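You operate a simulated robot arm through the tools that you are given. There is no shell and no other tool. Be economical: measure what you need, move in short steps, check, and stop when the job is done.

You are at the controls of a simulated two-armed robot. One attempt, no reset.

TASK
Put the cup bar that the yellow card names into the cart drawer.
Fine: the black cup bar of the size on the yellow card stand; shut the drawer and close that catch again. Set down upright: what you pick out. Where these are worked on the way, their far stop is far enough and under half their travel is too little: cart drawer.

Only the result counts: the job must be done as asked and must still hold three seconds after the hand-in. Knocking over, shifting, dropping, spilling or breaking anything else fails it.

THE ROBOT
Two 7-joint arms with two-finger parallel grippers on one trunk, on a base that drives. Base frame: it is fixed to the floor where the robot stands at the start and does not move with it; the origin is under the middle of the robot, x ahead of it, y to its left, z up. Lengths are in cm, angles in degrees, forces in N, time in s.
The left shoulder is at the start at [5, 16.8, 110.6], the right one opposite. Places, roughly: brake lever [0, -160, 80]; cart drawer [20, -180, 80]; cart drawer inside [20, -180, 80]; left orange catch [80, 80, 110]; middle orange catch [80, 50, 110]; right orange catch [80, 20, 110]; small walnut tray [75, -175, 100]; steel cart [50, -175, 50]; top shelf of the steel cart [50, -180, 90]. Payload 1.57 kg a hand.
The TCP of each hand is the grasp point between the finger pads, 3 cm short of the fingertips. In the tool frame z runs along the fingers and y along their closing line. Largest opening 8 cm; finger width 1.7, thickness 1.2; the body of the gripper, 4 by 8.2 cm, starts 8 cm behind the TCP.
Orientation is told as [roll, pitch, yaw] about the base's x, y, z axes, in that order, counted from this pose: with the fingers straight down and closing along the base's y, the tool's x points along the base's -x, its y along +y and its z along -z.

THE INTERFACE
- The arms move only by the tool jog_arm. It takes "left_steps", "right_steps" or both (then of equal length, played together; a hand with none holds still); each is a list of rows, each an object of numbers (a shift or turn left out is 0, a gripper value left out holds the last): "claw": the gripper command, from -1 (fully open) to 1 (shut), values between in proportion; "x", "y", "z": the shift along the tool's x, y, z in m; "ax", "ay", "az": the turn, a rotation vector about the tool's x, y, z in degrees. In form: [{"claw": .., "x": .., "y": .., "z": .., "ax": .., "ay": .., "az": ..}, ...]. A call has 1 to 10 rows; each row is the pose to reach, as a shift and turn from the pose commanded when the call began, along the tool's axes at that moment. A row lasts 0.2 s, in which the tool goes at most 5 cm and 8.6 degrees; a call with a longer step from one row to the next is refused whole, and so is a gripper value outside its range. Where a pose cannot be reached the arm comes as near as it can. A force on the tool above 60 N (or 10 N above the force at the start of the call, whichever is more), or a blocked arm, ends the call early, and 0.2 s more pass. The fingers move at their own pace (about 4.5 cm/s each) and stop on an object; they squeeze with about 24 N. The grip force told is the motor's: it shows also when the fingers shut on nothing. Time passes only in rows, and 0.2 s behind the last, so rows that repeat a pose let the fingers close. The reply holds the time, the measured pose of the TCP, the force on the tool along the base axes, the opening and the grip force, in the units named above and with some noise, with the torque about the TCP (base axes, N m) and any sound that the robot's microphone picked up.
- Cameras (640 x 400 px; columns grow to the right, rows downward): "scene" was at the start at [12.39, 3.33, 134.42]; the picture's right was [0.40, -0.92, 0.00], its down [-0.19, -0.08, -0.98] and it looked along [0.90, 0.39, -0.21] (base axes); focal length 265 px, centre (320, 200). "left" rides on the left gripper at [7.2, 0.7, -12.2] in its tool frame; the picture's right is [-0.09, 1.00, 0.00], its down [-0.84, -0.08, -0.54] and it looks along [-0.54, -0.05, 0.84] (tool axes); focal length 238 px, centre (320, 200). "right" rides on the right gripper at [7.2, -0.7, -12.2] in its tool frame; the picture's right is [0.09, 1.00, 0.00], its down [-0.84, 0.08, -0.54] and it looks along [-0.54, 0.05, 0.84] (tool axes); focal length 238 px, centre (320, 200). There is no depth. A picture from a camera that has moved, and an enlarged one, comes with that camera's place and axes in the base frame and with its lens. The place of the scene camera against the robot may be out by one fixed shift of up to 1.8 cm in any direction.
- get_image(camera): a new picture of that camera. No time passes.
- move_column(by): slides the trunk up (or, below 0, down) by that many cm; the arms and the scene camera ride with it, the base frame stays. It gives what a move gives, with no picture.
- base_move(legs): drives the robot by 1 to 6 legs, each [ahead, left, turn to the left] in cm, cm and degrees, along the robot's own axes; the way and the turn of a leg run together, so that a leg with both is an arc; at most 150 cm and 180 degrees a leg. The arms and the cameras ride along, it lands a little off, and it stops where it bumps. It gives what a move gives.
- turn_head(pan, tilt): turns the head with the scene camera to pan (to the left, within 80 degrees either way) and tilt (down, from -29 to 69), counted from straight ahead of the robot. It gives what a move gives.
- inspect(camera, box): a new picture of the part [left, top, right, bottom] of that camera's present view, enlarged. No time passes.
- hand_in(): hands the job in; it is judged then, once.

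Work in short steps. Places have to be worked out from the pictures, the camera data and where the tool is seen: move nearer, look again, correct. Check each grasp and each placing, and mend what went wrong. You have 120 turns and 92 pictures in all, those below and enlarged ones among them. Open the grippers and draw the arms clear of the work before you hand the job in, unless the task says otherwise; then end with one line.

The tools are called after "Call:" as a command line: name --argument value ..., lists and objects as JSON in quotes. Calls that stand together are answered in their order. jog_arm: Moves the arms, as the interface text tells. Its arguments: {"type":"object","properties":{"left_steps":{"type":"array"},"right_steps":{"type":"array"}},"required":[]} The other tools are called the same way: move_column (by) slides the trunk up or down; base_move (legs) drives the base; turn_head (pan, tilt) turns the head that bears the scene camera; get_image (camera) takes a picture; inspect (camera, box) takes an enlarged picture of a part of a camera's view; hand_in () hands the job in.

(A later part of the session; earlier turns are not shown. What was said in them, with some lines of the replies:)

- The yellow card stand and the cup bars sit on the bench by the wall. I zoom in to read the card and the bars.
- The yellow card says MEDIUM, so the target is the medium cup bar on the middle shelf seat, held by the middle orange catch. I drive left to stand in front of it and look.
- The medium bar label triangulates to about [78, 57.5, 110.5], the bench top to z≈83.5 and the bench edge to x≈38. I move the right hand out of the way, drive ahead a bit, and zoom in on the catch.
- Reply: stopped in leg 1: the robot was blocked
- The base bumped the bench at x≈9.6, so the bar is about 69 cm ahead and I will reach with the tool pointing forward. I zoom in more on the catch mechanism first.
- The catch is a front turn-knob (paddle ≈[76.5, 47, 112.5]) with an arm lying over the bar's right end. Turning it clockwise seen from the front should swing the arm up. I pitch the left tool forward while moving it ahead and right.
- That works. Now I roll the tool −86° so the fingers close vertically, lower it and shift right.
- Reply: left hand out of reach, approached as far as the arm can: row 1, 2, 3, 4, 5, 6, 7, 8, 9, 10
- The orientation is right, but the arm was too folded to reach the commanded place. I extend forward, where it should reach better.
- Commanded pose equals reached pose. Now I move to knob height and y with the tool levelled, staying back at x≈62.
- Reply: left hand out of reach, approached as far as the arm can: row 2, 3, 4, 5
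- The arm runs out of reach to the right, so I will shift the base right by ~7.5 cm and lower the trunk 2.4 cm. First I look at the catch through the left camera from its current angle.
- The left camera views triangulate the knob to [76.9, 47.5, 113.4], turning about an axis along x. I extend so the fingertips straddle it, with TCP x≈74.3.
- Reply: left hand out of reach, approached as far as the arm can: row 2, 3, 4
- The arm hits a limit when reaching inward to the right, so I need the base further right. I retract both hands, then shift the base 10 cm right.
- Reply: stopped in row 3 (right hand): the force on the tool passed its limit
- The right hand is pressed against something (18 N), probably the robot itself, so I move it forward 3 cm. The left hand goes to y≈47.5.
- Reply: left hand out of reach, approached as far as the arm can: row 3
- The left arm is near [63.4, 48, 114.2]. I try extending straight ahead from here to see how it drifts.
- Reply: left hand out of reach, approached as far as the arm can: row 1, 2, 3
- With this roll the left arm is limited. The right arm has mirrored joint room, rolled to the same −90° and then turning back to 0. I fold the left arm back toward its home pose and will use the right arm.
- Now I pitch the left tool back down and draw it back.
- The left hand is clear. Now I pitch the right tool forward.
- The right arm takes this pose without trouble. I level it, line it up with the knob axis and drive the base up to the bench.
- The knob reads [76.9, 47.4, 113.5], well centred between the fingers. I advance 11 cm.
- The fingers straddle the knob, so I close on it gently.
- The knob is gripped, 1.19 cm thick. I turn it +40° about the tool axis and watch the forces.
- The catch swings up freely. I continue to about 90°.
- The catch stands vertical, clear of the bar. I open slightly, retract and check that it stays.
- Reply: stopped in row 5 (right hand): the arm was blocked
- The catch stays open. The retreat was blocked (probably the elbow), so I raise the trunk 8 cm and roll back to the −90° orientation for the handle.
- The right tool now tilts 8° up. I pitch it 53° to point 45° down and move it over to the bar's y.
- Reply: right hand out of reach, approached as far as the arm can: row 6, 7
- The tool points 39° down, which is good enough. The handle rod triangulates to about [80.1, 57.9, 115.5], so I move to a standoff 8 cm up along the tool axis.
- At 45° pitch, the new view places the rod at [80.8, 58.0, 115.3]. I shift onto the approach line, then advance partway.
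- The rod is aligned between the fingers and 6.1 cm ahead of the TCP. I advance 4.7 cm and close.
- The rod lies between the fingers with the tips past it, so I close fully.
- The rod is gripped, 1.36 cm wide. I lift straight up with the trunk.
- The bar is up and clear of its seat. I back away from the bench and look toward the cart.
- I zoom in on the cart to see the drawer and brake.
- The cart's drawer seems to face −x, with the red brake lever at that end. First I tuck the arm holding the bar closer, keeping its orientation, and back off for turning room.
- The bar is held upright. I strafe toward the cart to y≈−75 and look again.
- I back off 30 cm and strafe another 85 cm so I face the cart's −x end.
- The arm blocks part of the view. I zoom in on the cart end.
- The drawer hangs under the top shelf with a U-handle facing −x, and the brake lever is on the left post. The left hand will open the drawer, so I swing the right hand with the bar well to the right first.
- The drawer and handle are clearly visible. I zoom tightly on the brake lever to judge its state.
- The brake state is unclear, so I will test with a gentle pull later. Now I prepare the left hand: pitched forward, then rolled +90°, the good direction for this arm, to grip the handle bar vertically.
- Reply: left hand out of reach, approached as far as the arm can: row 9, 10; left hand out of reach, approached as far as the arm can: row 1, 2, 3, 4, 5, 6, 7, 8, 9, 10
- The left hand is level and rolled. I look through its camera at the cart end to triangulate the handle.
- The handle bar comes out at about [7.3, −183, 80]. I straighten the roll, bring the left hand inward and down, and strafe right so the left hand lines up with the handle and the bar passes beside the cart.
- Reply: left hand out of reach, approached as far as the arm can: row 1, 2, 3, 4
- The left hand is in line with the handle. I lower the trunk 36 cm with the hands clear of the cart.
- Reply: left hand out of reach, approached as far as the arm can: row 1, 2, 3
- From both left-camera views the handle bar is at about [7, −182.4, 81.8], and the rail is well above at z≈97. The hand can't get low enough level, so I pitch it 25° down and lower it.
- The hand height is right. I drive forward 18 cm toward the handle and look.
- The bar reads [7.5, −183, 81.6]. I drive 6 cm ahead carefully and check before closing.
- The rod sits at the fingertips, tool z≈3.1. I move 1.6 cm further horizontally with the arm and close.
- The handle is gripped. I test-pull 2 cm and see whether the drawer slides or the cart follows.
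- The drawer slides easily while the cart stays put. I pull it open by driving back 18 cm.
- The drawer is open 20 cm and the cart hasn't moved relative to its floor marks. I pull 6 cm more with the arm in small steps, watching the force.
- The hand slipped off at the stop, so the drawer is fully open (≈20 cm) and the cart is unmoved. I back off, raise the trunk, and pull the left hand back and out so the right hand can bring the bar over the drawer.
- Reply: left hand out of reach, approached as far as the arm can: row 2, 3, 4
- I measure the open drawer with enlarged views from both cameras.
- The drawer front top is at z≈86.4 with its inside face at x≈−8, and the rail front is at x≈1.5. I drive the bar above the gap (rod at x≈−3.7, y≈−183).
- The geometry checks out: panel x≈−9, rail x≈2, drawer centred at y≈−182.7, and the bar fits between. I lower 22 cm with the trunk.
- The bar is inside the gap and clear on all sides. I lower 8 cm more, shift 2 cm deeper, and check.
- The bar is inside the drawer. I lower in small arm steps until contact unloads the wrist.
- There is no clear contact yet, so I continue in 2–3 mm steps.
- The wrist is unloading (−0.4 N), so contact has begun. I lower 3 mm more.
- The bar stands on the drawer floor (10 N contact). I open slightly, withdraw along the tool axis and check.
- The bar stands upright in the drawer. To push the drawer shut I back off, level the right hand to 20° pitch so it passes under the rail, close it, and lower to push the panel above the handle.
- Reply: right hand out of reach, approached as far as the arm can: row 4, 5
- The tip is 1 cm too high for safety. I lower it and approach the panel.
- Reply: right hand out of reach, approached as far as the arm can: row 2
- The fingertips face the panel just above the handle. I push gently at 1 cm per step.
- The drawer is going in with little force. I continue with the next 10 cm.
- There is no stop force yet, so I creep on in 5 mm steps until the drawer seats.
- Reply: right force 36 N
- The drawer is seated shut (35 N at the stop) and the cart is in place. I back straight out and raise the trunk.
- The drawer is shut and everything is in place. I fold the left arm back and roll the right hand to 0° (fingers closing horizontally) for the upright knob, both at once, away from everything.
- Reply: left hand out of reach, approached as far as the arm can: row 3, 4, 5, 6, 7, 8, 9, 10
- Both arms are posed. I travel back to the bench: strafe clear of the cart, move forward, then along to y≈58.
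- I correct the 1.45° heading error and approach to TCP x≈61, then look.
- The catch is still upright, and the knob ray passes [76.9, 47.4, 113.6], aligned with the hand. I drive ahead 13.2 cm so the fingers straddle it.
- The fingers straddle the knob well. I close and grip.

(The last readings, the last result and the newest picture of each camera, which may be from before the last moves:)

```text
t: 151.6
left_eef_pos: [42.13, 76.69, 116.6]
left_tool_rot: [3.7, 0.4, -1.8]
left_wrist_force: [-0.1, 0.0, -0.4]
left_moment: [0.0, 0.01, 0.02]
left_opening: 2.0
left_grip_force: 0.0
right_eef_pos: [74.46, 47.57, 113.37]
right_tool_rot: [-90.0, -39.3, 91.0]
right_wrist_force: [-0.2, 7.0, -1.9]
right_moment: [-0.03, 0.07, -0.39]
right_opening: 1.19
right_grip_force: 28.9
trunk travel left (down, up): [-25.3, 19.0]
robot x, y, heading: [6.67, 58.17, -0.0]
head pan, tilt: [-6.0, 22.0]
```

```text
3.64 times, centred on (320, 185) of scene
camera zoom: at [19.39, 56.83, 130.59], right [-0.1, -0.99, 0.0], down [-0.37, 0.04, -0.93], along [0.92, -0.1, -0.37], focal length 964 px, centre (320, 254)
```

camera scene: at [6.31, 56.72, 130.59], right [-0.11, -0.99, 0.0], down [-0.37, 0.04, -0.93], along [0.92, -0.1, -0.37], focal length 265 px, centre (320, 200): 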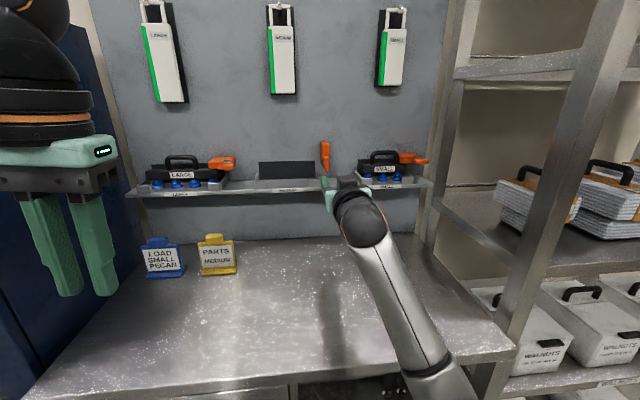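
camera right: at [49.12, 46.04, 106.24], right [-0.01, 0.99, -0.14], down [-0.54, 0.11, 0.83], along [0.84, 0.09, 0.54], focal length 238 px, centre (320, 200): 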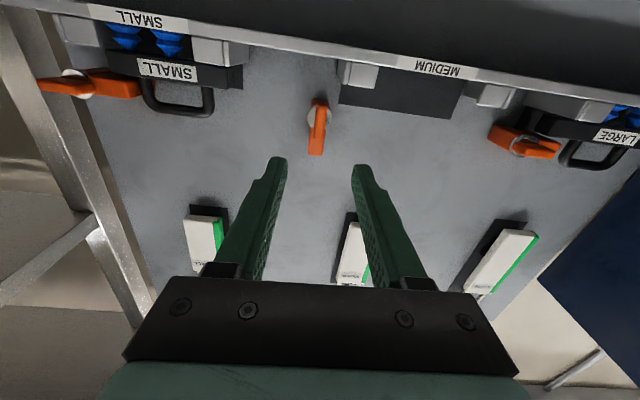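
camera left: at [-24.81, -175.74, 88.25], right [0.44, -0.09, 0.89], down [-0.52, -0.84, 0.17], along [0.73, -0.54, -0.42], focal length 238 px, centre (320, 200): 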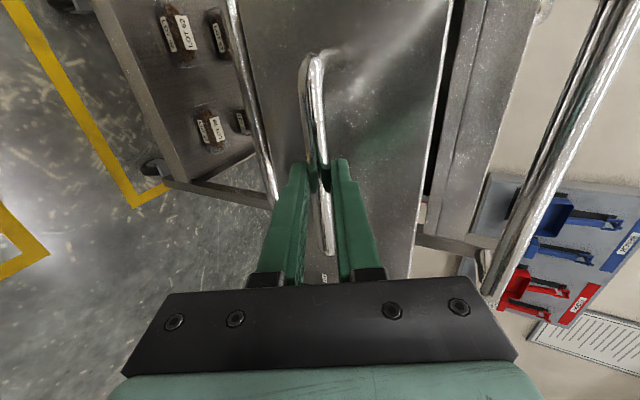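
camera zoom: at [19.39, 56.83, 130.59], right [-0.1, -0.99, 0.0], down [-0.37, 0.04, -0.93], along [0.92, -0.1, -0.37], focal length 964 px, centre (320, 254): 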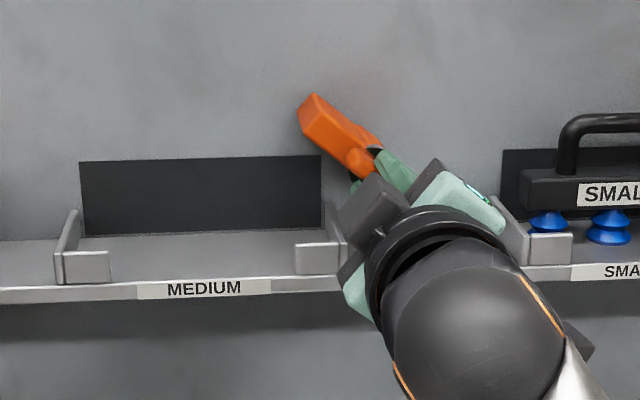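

It is half-way down. I turn the remaining ~40°, with slight overtravel to seat it.

Call:
jog_arm --right_steps '[{"az": -8}, {"az": -16}, {"az": -24}, {"az": -32}, {"az": -37}, {"az": -40}, {"az": -43}]'

Call:
inspect --camera "scene" --box '[240, 130, 400, 240]'

```text
t: 153.2
left_eef_pos: [42.16, 76.83, 116.66]
left_tool_rot: [3.6, 0.3, -1.8]
left_wrist_force: [1.3, -0.1, -0.1]
left_moment: [0.01, -0.02, 0.0]
left_opening: 1.99
left_grip_force: 0.2
right_eef_pos: [74.46, 47.51, 113.37]
right_tool_rot: [-90.1, 3.6, 91.1]
right_wrist_force: [-3.3, 4.9, -3.7]
right_moment: [0.66, 0.06, 0.26]
right_opening: 1.25
right_grip_force: 29.3
trunk travel left (down, up): [-25.3, 19.0]
robot x, y, heading: [6.26, 58.08, -0.3]
head pan, tilt: [-6.0, 22.0]
```

```text
3.64 times, centred on (320, 185) of scene
camera zoom: at [19.35, 56.77, 130.59], right [-0.11, -0.99, 0.0], down [-0.37, 0.04, -0.93], along [0.92, -0.1, -0.37], focal length 964 px, centre (320, 254)
```

zoom: 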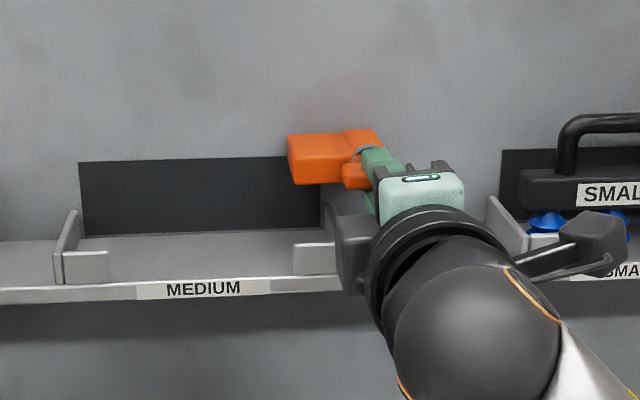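

The catch is horizontal against its stop (0.66 N·m). I release, drive straight back, and check.

Call:
jog_arm --right_steps '[{"az": 3}, {"az": 3, "claw": 0.1}, {"az": 3, "claw": 0.1}, {"az": 3, "claw": 0.1}, {"az": 3, "claw": 0.1}]'

Call:
base_move --legs '[[-25, 0, 0]]'

Call:
inspect --camera "right" --box '[220, 40, 440, 240]'

Call:
inspect --camera "scene" --box '[120, 110, 440, 300]'

```text
t: 154.4
left_eef_pos: [42.1, 76.58, 116.71]
left_tool_rot: [3.6, 0.4, -1.8]
left_wrist_force: [-0.3, -0.5, 0.2]
left_moment: [-0.06, 0.02, -0.02]
left_opening: 1.98
left_grip_force: 0.1
right_eef_pos: [74.32, 47.35, 113.43]
right_tool_rot: [-89.9, 0.5, 90.9]
right_wrist_force: [-0.4, 0.8, 0.4]
right_moment: [0.0, -0.03, 0.03]
right_opening: 3.58
right_grip_force: 0.1
trunk travel left (down, up): [-25.3, 19.0]
robot x, y, heading: [6.48, 57.9, 0.0]
head pan, tilt: [-6.0, 22.0]
```

```text
t: 156.2
left_eef_pos: [17.23, 76.56, 116.81]
left_tool_rot: [3.6, 0.3, -1.9]
left_wrist_force: [-0.4, -0.3, -0.5]
left_moment: [0.0, -0.05, 0.01]
left_opening: 1.97
left_grip_force: 0.2
right_eef_pos: [49.35, 47.28, 113.38]
right_tool_rot: [-90.0, 0.6, 90.9]
right_wrist_force: [0.0, 0.6, 0.4]
right_moment: [0.01, 0.0, 0.0]
right_opening: 3.61
right_grip_force: 0.0
trunk travel left (down, up): [-25.3, 19.0]
robot x, y, heading: [-18.41, 58.16, -0.3]
head pan, tilt: [-6.0, 22.0]
```

```text
2.00 times, centred on (330, 140) of right
camera zoom: at [37.3, 39.86, 114.17], right [0.0, -0.1, -0.99], down [-0.55, 0.83, -0.09], along [0.83, 0.55, -0.06], focal length 477 px, centre (300, 320)
```

zoom: 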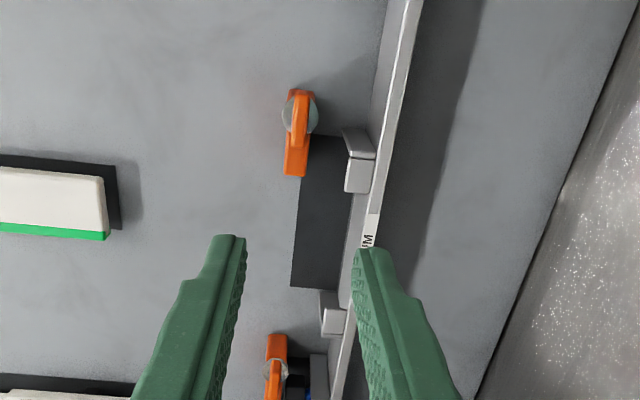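

```text
2.00 times, centred on (280, 205) of scene
camera zoom: at [-5.63, 56.74, 130.6], right [-0.11, -0.99, 0.0], down [-0.37, 0.04, -0.93], along [0.92, -0.1, -0.37], focal length 530 px, centre (400, 190)
```

zoom: 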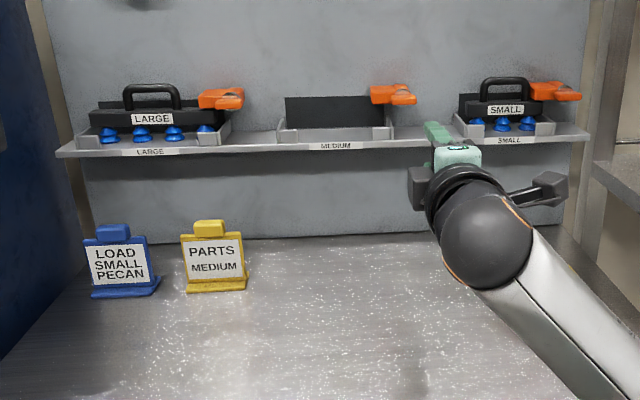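

The medium catch lies closed like its neighbours, and the cards and other bars are untouched. I open both grippers before handing in.

Call:
jog_arm --left_steps '[{"claw": -1}, {"claw": -1}, {"claw": -1}, {"claw": -1}, {"claw": -1}]' --right_steps '[{"claw": -1}, {"claw": -1}, {"claw": -1}, {"claw": -1}, {"claw": -1}]'

Call:
hand_in

```text
t: 157.4
left_eef_pos: [17.2, 76.76, 116.56]
left_tool_rot: [3.7, 0.4, -1.9]
left_wrist_force: [-0.2, 0.0, -0.4]
left_moment: [-0.01, -0.03, 0.02]
left_opening: 7.98
left_grip_force: 0.1
right_eef_pos: [49.49, 47.4, 113.38]
right_tool_rot: [-90.1, 0.7, 90.8]
right_wrist_force: [0.8, 0.1, 0.5]
right_moment: [-0.02, -0.02, 0.02]
right_opening: 7.98
right_grip_force: 0.1
trunk travel left (down, up): [-25.3, 19.0]
robot x, y, heading: [-18.46, 57.66, -0.1]
head pan, tilt: [-6.0, 22.0]
```

```text
The job is handed in.
```

I set the medium cup bar down upright in the cart drawer, shut the drawer, and closed the middle catch again; I did not look inside the drawer after shutting it.
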